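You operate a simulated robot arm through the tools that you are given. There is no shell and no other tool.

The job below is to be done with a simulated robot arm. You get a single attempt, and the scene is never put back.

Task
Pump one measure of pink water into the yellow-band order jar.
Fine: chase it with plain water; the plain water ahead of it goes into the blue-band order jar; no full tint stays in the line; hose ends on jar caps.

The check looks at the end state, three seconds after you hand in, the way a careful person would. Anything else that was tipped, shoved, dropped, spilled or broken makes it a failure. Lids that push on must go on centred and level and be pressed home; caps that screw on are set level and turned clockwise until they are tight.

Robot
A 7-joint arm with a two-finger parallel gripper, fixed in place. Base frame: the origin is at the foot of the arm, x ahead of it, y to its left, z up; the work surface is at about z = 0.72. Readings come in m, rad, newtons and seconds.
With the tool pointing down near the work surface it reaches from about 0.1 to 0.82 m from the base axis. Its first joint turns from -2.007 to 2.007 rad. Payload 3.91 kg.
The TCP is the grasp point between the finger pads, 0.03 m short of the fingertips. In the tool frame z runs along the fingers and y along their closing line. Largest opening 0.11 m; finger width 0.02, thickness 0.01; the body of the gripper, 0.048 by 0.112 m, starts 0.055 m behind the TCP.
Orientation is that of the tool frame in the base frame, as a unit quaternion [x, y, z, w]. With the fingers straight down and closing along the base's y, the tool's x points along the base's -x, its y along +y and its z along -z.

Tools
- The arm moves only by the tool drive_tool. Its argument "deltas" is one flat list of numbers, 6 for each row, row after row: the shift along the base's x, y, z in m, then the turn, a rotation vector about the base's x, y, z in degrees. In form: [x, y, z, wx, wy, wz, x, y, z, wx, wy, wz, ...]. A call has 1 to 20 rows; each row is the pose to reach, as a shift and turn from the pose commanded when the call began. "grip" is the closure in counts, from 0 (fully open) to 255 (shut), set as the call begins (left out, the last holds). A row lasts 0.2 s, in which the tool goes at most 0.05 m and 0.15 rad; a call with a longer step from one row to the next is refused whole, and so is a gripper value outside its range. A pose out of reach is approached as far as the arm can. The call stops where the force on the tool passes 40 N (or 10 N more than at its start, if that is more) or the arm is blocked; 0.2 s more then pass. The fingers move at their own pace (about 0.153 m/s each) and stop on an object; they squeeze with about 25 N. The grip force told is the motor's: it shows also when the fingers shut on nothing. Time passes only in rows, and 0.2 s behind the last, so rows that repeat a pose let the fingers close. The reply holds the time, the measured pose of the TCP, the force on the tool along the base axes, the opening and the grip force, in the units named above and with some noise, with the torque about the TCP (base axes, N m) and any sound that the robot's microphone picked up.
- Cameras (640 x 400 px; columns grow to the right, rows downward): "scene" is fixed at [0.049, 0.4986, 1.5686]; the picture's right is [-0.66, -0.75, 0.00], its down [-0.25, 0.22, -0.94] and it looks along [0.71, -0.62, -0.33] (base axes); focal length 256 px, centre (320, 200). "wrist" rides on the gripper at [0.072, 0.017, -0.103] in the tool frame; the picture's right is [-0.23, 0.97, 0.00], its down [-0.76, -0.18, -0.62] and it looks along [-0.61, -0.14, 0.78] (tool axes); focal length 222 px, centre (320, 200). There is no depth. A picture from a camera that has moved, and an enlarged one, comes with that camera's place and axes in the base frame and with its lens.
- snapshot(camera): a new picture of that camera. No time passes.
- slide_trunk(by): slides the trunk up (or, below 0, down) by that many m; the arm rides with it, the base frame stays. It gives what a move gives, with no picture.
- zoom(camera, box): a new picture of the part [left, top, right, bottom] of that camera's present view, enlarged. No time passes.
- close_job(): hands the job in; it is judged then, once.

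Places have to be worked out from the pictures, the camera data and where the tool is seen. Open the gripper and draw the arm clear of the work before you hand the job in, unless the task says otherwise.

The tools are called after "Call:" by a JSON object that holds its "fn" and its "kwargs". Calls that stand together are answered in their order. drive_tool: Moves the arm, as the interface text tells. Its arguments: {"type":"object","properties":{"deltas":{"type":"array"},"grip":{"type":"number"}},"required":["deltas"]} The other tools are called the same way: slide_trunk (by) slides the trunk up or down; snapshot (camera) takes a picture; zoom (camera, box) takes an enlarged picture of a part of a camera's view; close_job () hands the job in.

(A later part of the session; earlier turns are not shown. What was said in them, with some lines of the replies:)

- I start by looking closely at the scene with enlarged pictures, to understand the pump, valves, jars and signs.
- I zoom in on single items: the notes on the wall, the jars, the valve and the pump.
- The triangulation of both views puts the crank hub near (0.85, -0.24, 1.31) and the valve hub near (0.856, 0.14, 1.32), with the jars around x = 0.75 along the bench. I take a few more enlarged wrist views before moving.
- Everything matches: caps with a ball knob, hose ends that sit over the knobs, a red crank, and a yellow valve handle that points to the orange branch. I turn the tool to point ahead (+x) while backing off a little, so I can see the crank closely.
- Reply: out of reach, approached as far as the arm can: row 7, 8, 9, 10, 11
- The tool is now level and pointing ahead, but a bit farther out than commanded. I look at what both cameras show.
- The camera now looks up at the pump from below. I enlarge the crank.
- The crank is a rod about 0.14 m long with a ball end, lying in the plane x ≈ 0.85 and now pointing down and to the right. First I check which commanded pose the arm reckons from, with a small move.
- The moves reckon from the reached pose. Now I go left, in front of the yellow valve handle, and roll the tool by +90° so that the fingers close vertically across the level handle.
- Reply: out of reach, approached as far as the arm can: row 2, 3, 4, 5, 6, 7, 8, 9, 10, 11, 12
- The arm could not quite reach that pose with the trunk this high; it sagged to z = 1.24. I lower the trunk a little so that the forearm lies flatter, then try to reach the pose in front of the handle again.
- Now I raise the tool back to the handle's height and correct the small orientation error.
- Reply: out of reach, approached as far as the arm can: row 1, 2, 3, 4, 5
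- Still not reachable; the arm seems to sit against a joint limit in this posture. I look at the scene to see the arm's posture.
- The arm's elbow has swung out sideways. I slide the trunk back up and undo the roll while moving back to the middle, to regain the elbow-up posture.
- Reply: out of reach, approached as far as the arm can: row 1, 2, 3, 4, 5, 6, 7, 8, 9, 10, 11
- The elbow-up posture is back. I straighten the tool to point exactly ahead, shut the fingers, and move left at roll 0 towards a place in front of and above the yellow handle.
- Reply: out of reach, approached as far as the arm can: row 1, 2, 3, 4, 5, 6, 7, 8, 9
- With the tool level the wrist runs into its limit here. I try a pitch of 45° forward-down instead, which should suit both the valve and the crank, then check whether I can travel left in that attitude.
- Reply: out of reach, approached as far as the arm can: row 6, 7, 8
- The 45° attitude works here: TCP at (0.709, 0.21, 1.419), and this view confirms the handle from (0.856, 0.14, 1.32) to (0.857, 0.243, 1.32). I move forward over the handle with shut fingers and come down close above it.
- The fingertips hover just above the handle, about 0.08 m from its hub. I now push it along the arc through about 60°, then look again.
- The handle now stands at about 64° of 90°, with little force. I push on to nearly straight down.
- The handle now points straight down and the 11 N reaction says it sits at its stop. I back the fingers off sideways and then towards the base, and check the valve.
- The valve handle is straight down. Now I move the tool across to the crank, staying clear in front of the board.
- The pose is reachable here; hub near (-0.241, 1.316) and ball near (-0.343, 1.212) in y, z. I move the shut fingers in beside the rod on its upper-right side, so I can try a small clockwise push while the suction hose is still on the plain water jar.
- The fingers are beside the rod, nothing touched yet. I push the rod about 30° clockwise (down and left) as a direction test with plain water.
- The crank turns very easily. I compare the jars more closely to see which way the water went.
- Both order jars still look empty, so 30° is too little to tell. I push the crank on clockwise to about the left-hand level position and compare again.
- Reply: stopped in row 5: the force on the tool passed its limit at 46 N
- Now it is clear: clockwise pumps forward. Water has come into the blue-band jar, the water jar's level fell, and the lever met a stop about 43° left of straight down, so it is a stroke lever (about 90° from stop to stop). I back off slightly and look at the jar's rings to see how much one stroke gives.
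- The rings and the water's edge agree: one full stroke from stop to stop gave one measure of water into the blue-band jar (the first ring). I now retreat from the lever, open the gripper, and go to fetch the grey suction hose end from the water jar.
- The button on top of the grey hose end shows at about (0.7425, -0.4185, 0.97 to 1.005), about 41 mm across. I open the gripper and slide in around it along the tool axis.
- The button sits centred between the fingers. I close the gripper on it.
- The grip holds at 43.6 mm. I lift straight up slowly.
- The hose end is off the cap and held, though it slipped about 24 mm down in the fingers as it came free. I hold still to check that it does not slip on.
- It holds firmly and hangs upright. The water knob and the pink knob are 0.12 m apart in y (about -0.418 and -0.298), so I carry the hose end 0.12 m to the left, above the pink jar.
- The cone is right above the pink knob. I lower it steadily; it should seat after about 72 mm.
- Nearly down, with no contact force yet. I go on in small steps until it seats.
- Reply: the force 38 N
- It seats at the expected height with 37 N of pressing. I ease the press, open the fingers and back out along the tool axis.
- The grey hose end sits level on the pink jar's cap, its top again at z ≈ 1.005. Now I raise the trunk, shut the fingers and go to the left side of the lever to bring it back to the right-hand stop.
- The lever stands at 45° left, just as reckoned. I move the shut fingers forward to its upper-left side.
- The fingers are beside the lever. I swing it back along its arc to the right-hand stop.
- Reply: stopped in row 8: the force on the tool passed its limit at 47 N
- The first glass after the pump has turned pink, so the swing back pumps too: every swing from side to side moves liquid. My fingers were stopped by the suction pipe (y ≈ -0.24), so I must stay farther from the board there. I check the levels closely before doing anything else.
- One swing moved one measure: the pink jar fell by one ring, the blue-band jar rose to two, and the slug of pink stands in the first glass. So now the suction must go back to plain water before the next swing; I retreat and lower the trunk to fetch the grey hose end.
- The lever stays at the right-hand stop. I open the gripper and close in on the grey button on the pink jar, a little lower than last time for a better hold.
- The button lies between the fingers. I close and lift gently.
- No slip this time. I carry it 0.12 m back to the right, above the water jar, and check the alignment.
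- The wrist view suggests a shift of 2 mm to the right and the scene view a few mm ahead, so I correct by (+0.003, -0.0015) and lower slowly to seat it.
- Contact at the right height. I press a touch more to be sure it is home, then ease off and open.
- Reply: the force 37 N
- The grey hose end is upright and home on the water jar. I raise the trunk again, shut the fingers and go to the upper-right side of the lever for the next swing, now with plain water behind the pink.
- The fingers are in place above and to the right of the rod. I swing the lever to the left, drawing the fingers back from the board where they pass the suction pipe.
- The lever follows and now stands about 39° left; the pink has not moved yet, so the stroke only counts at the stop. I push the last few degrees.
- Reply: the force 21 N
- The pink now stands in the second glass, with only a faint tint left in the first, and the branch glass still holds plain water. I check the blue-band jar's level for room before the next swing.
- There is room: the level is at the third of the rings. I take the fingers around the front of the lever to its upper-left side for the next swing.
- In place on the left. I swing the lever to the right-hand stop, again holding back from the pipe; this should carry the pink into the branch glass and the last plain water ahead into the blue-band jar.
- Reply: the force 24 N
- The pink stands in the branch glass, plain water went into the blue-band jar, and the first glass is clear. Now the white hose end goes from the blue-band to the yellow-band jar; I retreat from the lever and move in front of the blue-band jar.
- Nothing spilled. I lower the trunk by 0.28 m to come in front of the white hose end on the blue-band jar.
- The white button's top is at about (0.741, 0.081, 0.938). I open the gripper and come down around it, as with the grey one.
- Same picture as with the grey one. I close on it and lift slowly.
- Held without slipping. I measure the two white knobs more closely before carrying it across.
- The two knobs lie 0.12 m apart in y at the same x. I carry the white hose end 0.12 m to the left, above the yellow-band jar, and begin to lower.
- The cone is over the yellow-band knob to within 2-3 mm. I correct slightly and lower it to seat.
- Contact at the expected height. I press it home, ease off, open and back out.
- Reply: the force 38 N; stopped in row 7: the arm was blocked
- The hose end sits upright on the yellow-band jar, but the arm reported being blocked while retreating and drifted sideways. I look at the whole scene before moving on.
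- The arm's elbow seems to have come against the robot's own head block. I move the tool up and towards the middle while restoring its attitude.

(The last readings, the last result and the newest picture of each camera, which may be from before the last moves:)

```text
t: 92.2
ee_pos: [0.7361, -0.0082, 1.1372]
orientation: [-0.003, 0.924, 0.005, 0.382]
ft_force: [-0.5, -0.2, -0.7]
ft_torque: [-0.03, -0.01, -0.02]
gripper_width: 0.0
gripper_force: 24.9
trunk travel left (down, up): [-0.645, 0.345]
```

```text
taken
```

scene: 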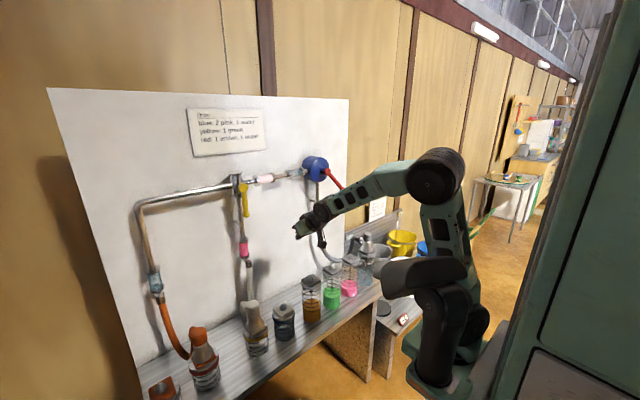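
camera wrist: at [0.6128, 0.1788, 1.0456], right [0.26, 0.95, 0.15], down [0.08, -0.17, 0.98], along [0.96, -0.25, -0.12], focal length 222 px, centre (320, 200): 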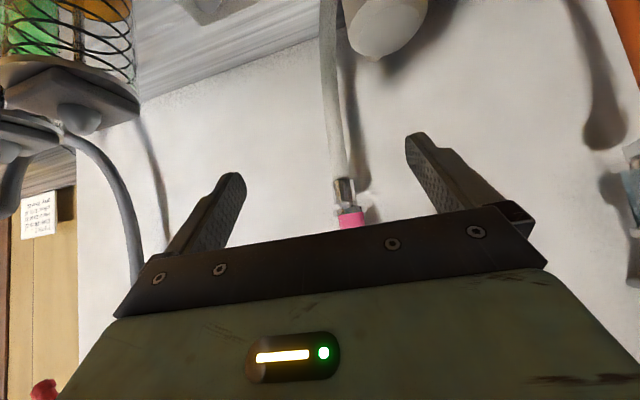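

The arm is free again in its elbow-up posture. I check the white hose end on the yellow-band jar now that the view is clear.

Call:
{"fn": "zoom", "kwargs": {"camera": "scene", "box": [215, 280, 315, 365]}}

Call:
{"fn": "zoom", "kwargs": {"camera": "scene", "box": [235, 295, 285, 345]}}

Call:
{"fn": "zoom", "kwargs": {"camera": "scene", "box": [215, 150, 345, 280]}}

```text
4.71 times, centred on (265, 322) of scene
camera zoom: at [0.049, 0.4986, 1.5686], right [-0.66, -0.75, 0.0], down [-0.25, 0.22, -0.94], along [0.71, -0.62, -0.33], focal length 1205 px, centre (579, -376)
```

zoom: 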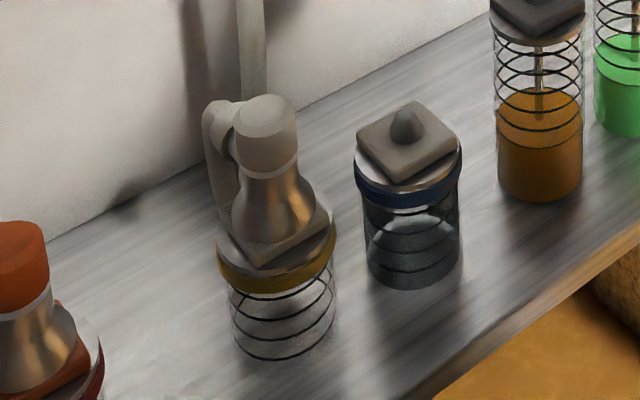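

```text
8.00 times, centred on (260, 320) of scene
camera zoom: at [0.049, 0.4986, 1.5686], right [-0.66, -0.75, 0.0], down [-0.25, 0.22, -0.94], along [0.71, -0.62, -0.33], focal length 2049 px, centre (800, -760)
```

zoom: 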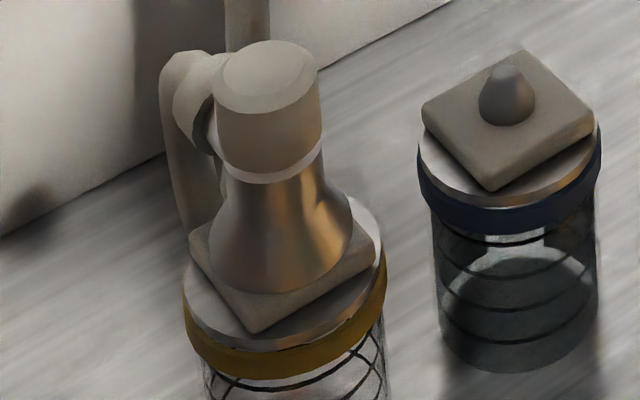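

```text
3.08 times, centred on (280, 215) of scene
camera zoom: at [0.049, 0.4986, 1.5686], right [-0.66, -0.75, 0.0], down [-0.25, 0.22, -0.94], along [0.71, -0.62, -0.33], focal length 788 px, centre (443, 154)
```

zoom: 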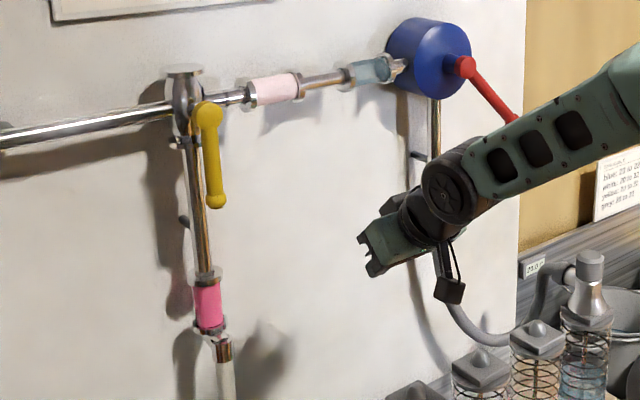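

It is well seated. Now I raise the trunk and go back to the right side of the lever for the swing that sends the pink into the yellow-band jar.

Call:
{"fn": "slide_trunk", "kwargs": {"by": 0.28}}

Call:
{"fn": "drive_tool", "kwargs": {"deltas": [-0.005, -0.042, -0.01, 0.2, 0, -0.4, -0.01, -0.084, -0.02, 0.2, 0, -0.4, -0.015, -0.126, -0.03, 0.2, 0, -0.4, -0.016, -0.168, -0.04, 0.2, 0, -0.4, -0.016, -0.21, -0.05, 0.2, 0, -0.4, -0.016, -0.252, -0.06, 0.2, 0, -0.4, -0.016, -0.294, -0.075, 0.2, 0, -0.4, -0.016, -0.3355, -0.087, 0.2, 0, -0.4]}}

Call:
{"fn": "snapshot", "kwargs": {"camera": "wrist"}}

```text
t: 95.0
ee_pos: [0.735, -0.0082, 1.4163]
orientation: [-0.002, 0.924, 0.005, 0.382]
ft_force: [-1.7, 0.5, -0.2]
ft_torque: [0.01, -0.02, 0.04]
gripper_width: 0.0001
gripper_force: 24.8
trunk travel left (down, up): [-0.925, 0.065]
```

```text
t: 96.8
ee_pos: [0.7197, -0.3419, 1.3314]
orientation: [0.0, 0.924, 0.005, 0.383]
ft_force: [1.0, 0.5, -0.9]
ft_torque: [-0.03, 0.04, -0.06]
gripper_width: 0.0001
gripper_force: 25.0
trunk travel left (down, up): [-0.925, 0.065]
```

```text
taken
camera wrist: at [0.5943, -0.3246, 1.3523], right [0.16, 0.97, 0.17], down [0.1, -0.19, 0.98], along [0.98, -0.14, -0.13], focal length 222 px, centre (320, 200)
```

wrist: 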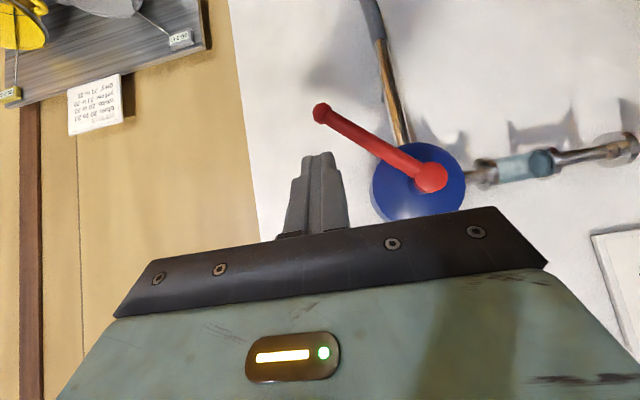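

I move forward to the lever's upper-right side, as before.

Call:
{"fn": "drive_tool", "kwargs": {"deltas": [0.04, 0, -0.01, 0, 0, 0, 0.08, 0, -0.02, 0, 0, 0, 0.1243, -0.0017, -0.03, 0, 0, 0, 0.1243, -0.0017, -0.0483, 0, 0, 0]}}

Call:
{"fn": "drive_tool", "kwargs": {"deltas": [0.001, 0.0107, -0.0106, 0, 0, 0, 0.001, 0.0217, -0.0268, 0, 0, 0, 0.001, 0.0359, -0.0409, 0, 0, 0, -0.007, 0.0531, -0.0441, 0, 0, 0, -0.015, 0.0724, -0.0437, 0, 0, 0, -0.015, 0.0898, -0.0477, 0, 0, 0, -0.015, 0.1049, -0.0493, 0, 0, 0, -0.015, 0.1205, -0.0485, 0, 0, 0, -0.015, 0.1365, -0.0452, 0, 0, 0]}}

Call:
{"fn": "zoom", "kwargs": {"camera": "scene", "box": [215, 140, 375, 280]}}

Call:
{"fn": "snapshot", "kwargs": {"camera": "wrist"}}

```text
t: 97.8
ee_pos: [0.8431, -0.3451, 1.2819]
orientation: [0.0, 0.924, 0.006, 0.381]
ft_force: [0.7, 0.0, -1.0]
ft_torque: [-0.02, 0.01, -0.03]
gripper_width: 0.0
gripper_force: 24.7
trunk travel left (down, up): [-0.925, 0.065]
```

```text
t: 99.8
ee_pos: [0.8257, -0.2073, 1.2362]
orientation: [0.0, 0.924, 0.006, 0.382]
ft_force: [-4.3, -2.6, 1.6]
ft_torque: [0.05, -0.03, 0.06]
gripper_width: 0.0
gripper_force: 25.3
trunk travel left (down, up): [-0.925, 0.065]
```

```text
2.86 times, centred on (295, 210) of scene
camera zoom: at [0.049, 0.4986, 1.5686], right [-0.66, -0.75, 0.0], down [-0.25, 0.22, -0.94], along [0.71, -0.62, -0.33], focal length 732 px, centre (391, 171)
```

zoom: 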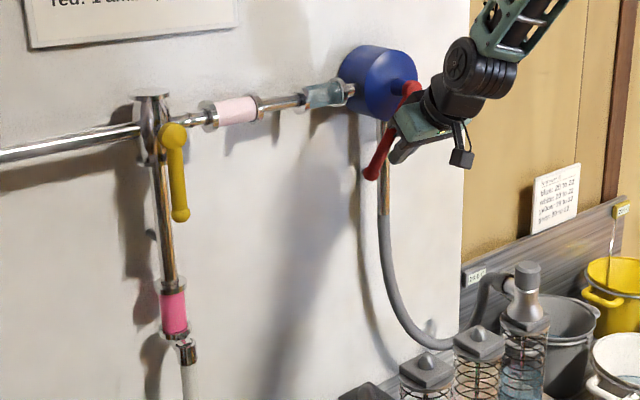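

```text
taken
camera wrist: at [0.7023, -0.1913, 1.2578], right [0.16, 0.97, 0.17], down [0.1, -0.19, 0.98], along [0.98, -0.14, -0.13], focal length 222 px, centre (320, 200)
```

wrist: 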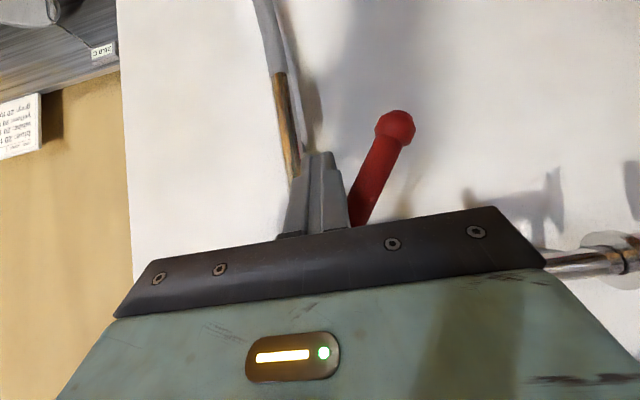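

The lever is a few degrees short of the left stop, the pink still in the branch glass. I push the last few degrees so the pink goes into the yellow-band jar.

Call:
{"fn": "drive_tool", "kwargs": {"deltas": [0, 0.0063, 0.0024, 0, 0, 0, 0, 0.0126, 0.0049, 0, 0, 0, 0, 0.0165, 0.0068, 0, 0, 0, 0, 0.0185, 0.0078, 0, 0, 0]}}

Call:
{"fn": "zoom", "kwargs": {"camera": "scene", "box": [215, 140, 375, 280]}}

Call:
{"fn": "zoom", "kwargs": {"camera": "scene", "box": [215, 280, 315, 365]}}

Call:
{"fn": "snapshot", "kwargs": {"camera": "wrist"}}

```text
t: 100.8
ee_pos: [0.827, -0.1933, 1.2416]
orientation: [0.003, 0.924, 0.005, 0.381]
ft_force: [-0.6, -18.4, -11.0]
ft_torque: [-0.05, 0.07, -0.15]
gripper_width: 0.0001
gripper_force: 24.9
trunk travel left (down, up): [-0.925, 0.065]
```

```text
2.86 times, centred on (295, 210) of scene
camera zoom: at [0.049, 0.4986, 1.5686], right [-0.66, -0.75, 0.0], down [-0.25, 0.22, -0.94], along [0.71, -0.62, -0.33], focal length 732 px, centre (391, 171)
```

zoom: 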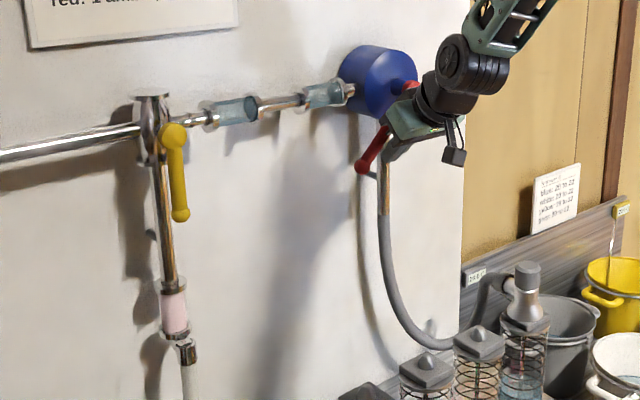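

```text
4.71 times, centred on (265, 322) of scene
camera zoom: at [0.049, 0.4986, 1.5686], right [-0.66, -0.75, 0.0], down [-0.25, 0.22, -0.94], along [0.71, -0.62, -0.33], focal length 1205 px, centre (579, -376)
```

zoom: 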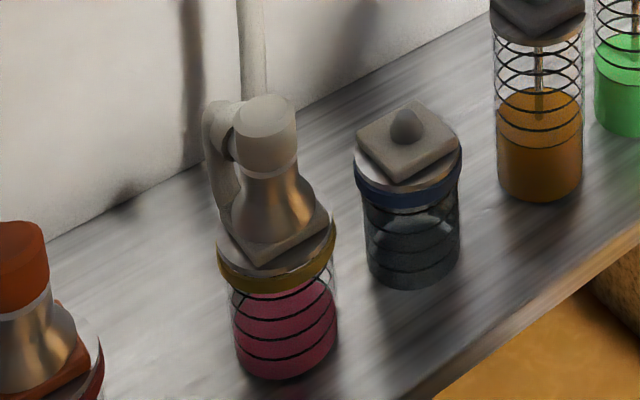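

```text
taken
camera wrist: at [0.7024, -0.1766, 1.2643], right [0.16, 0.97, 0.17], down [0.1, -0.19, 0.98], along [0.98, -0.14, -0.13], focal length 222 px, centre (320, 200)
```

wrist: 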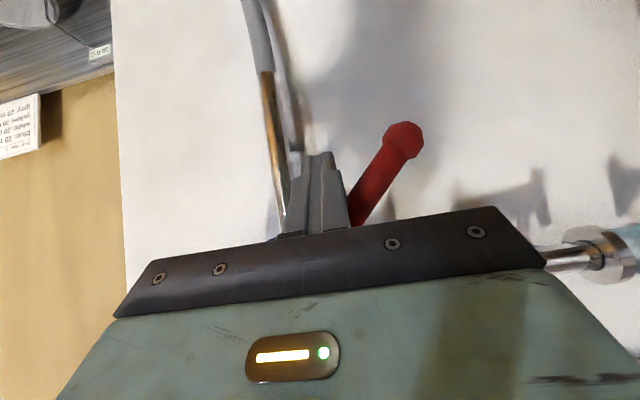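

The pink is in the yellow-band jar, and only a faint tint is left in the branch glass. I back away from the lever, open the gripper and draw the arm clear.

Call:
{"fn": "drive_tool", "kwargs": {"deltas": [-0.02, -0.01, -0.002, 0, 0, 0, -0.06, -0.01, 0, 0, 0, 0, -0.1, -0.015, 0.02, 0, 0, 0, -0.14, -0.04, 0.04, 0, 0, 0, -0.16, -0.08, 0.06, 0, 0, 0, -0.165, -0.12, 0.08, 0, 0, 0], "grip": 255}}

Call:
{"fn": "drive_tool", "kwargs": {"deltas": [0, 0, 0, 0, 0, 0, 0, 0, 0.02, 0, 0, 0, 0, 0, 0.05, 0, 0, 0, 0, 0, 0.08, 0, 0, 0], "grip": 0}}

Call:
{"fn": "snapshot", "kwargs": {"camera": "scene"}}

Call:
{"fn": "zoom", "kwargs": {"camera": "scene", "box": [225, 305, 305, 365]}}

Call:
{"fn": "zoom", "kwargs": {"camera": "scene", "box": [120, 150, 360, 300]}}

Call:
{"fn": "zoom", "kwargs": {"camera": "scene", "box": [300, 220, 440, 330]}}

Call:
{"fn": "zoom", "kwargs": {"camera": "scene", "box": [130, 300, 260, 400]}}

```text
refused: row 4 steps farther than a row can; nothing moved
```

```text
t: 101.2
ee_pos: [0.8209, -0.2154, 1.2407]
orientation: [0.016, 0.926, -0.004, 0.378]
ft_force: [-23.0, -46.9, -3.0]
ft_torque: [-0.22, 0.07, 0.37]
gripper_width: 0.0682
gripper_force: 0.0
trunk travel left (down, up): [-0.925, 0.065]
stopped in row 1: the force on the tool passed its limit at 45 N (the readings are from after the stop); the commanded pose is now the measured one
```

```text
taken
```

scene: 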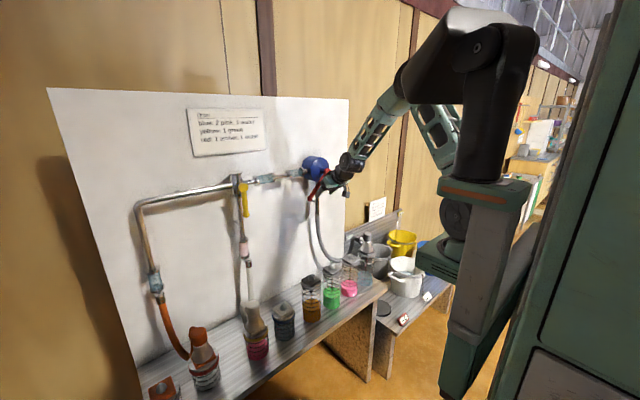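

```text
6.67 times, centred on (265, 335) of scene
camera zoom: at [0.049, 0.4986, 1.5686], right [-0.66, -0.75, 0.0], down [-0.25, 0.22, -0.94], along [0.71, -0.62, -0.33], focal length 1707 px, centre (687, -700)
```

zoom: 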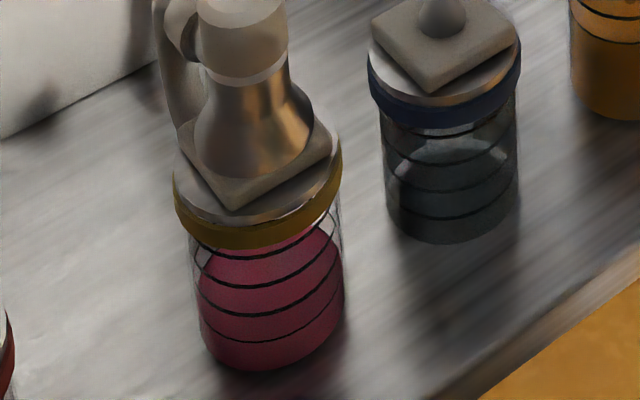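

```text
2.67 times, centred on (240, 225) of scene
camera zoom: at [0.049, 0.4986, 1.5686], right [-0.66, -0.75, 0.0], down [-0.25, 0.22, -0.94], along [0.71, -0.62, -0.33], focal length 683 px, centre (533, 133)
```

zoom: 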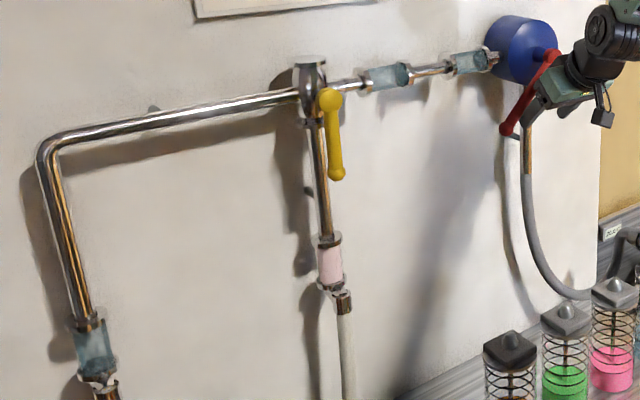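

```text
3.64 times, centred on (370, 275) of scene
camera zoom: at [0.049, 0.4986, 1.5686], right [-0.66, -0.75, 0.0], down [-0.25, 0.22, -0.94], along [0.71, -0.62, -0.33], focal length 931 px, centre (138, -73)
```

zoom: 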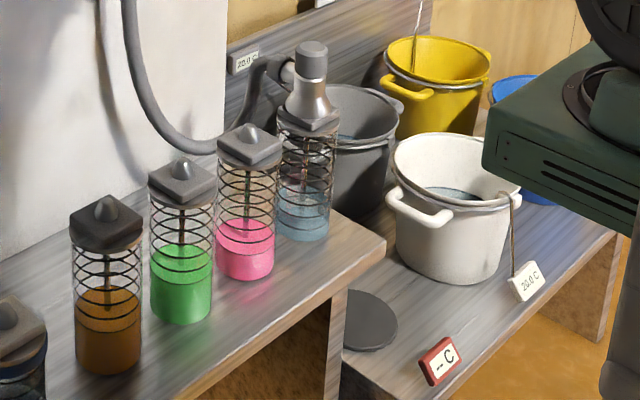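

```text
4.00 times, centred on (195, 350) of scene
camera zoom: at [0.049, 0.4986, 1.5686], right [-0.66, -0.75, 0.0], down [-0.25, 0.22, -0.94], along [0.71, -0.62, -0.33], focal length 1024 px, centre (820, -400)
```

zoom: 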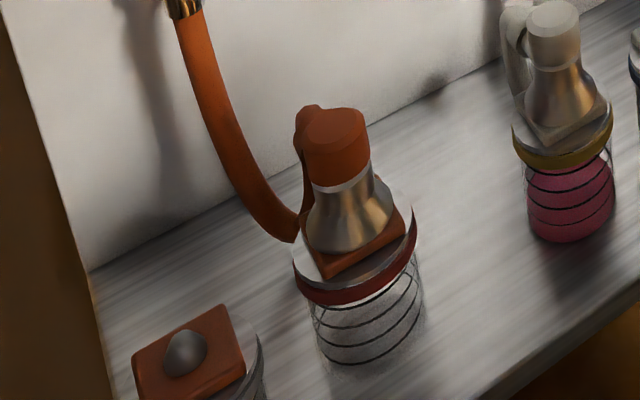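

My retreat call was refused (one step slightly too long), so the fingers opened beside the lever and pressed on it; the lever is still at its left stop and nothing else has changed. I now narrow the fingers a little and draw straight back.

Call:
{"fn": "drive_tool", "kwargs": {"deltas": [0, 0, 0, 0, 0, 0, -0.01, -0.008, 0, 0, 0, 0, -0.045, -0.012, 0, 0, 0, 0, -0.08, -0.015, 0.01, 0, 0, 0, -0.11, -0.02, 0.03, 0, 0, 0, -0.14, -0.05, 0.05, 0, 0, 0, -0.15, -0.09, 0.07, 0, 0, 0], "grip": 255}}

Call:
{"fn": "zoom", "kwargs": {"camera": "scene", "box": [215, 140, 375, 280]}}

Call:
{"fn": "snapshot", "kwargs": {"camera": "wrist"}}

```text
t: 102.8
ee_pos: [0.6755, -0.2871, 1.3128]
orientation: [0.006, 0.925, 0.001, 0.381]
ft_force: [0.3, 0.9, 0.2]
ft_torque: [-0.03, 0.02, -0.02]
gripper_width: 0.0
gripper_force: 25.3
trunk travel left (down, up): [-0.925, 0.065]
```

```text
2.86 times, centred on (295, 210) of scene
camera zoom: at [0.049, 0.4986, 1.5686], right [-0.66, -0.75, 0.0], down [-0.25, 0.22, -0.94], along [0.71, -0.62, -0.33], focal length 732 px, centre (391, 171)
```

zoom: 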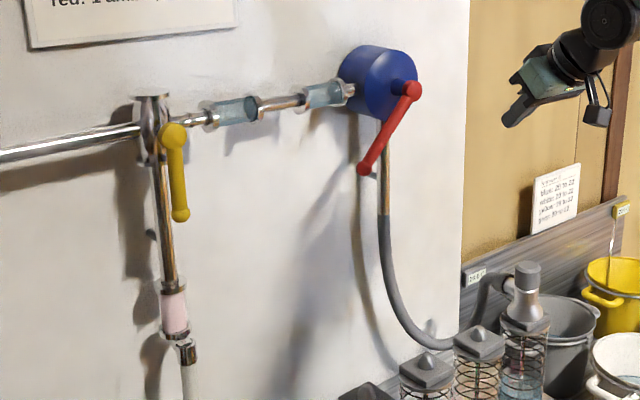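

```text
taken
camera wrist: at [0.5506, -0.2693, 1.3339], right [0.17, 0.97, 0.17], down [0.1, -0.18, 0.98], along [0.98, -0.15, -0.13], focal length 222 px, centre (320, 200)
```

wrist: 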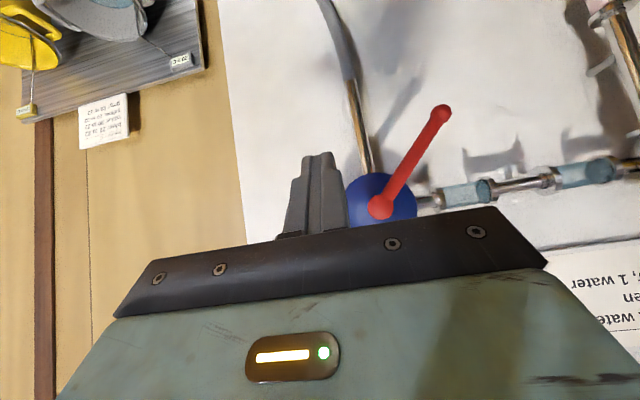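

The lever stays at its stop and the glasses show plain water with only a faint tint in the branch. I open the gripper out here in free space and draw a bit farther away, then take a last look.

Call:
{"fn": "drive_tool", "kwargs": {"deltas": [0, 0, 0.01, 0, 0, 0, 0, 0, 0.03, 0, 0, 0, 0, -0.01, 0.06, 0, 0, 0, 0, -0.02, 0.09, 0, 0, 0], "grip": 0}}

Call:
{"fn": "snapshot", "kwargs": {"camera": "scene"}}

Call:
{"fn": "zoom", "kwargs": {"camera": "scene", "box": [220, 270, 320, 370]}}

Call:
{"fn": "zoom", "kwargs": {"camera": "scene", "box": [330, 225, 400, 300]}}

```text
t: 103.8
ee_pos: [0.676, -0.3096, 1.4031]
orientation: [0.007, 0.925, 0.001, 0.38]
ft_force: [-0.3, -0.6, 0.1]
ft_torque: [-0.01, -0.01, 0.0]
gripper_width: 0.1102
gripper_force: 0.0
trunk travel left (down, up): [-0.925, 0.065]
```

```text
taken
```

scene: 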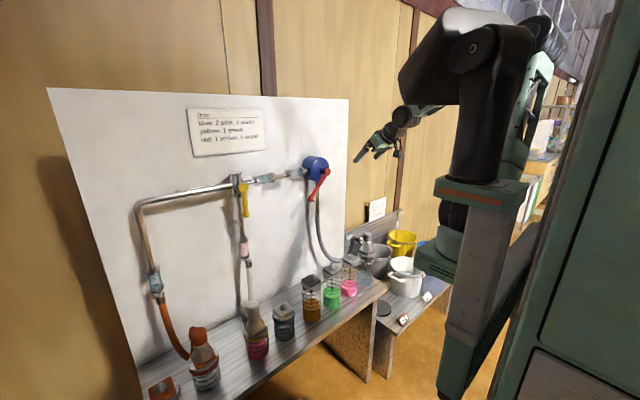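

```text
4.00 times, centred on (270, 320) of scene
camera zoom: at [0.049, 0.4986, 1.5686], right [-0.66, -0.75, 0.0], down [-0.25, 0.22, -0.94], along [0.71, -0.62, -0.33], focal length 1024 px, centre (520, -280)
```

zoom: 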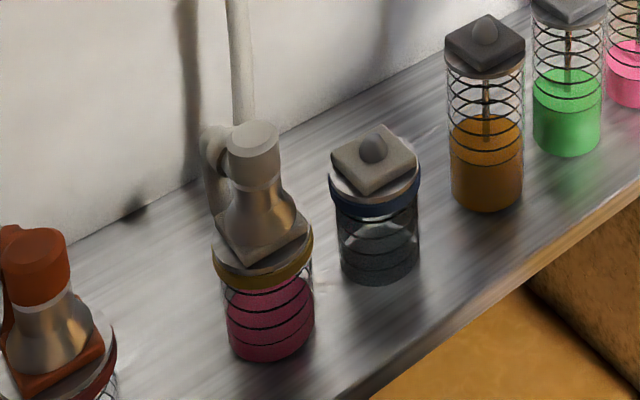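

```text
5.33 times, centred on (365, 262) of scene
camera zoom: at [0.049, 0.4986, 1.5686], right [-0.66, -0.75, 0.0], down [-0.25, 0.22, -0.94], along [0.71, -0.62, -0.33], focal length 1366 px, centre (80, -133)
```

zoom: 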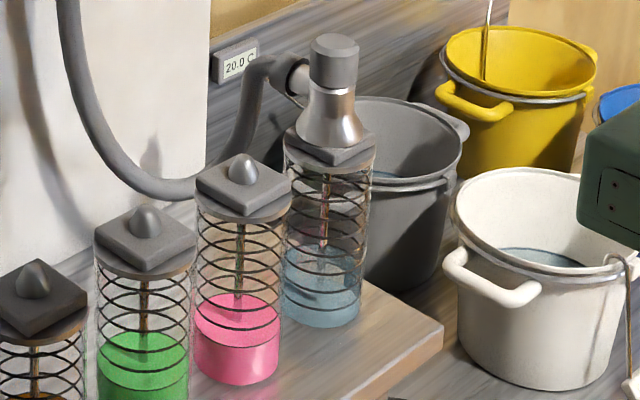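

The yellow-band jar holds one measure of pink, and the plain water ahead of it is in the blue-band jar. The line shows only a faint tint in the branch glass. The grey, white and orange hose ends are all seated on caps, nothing is spilled, and the arm is clear with the gripper open, so I hand the job in.

Call:
{"fn": "close_job", "kwargs": {}}

```text
The job is handed in.
```

The yellow-band jar now holds one measure of pink water, and I've handed the job in.

- **Water ahead of the pink:** it all went into the blue-band jar, which now holds four measures of plain water. One of those came from a test stroke I made with plain water to learn which way the lever pumps.
- **Line:** the pink was chased with plain water. The two glasses after the pump look clear, and only a faint tint is left in the glass above the white hose.
- **Hose ends:** the grey one is back on the water jar and the white one is on the yellow-band jar, both pressed home. The orange one is still on the red-band jar, untouched.
- **Left as is:** the yellow valve handle points down, to the white hose, and the red pump lever is at its left stop.

The arm touched things it shouldn't have twice. The fingers bumped the suction pipe during the first two strokes. At the end, one retreat move was refused, so the fingers opened against the lever and pressed on it. In the last pictures nothing looks moved, spilled or broken.
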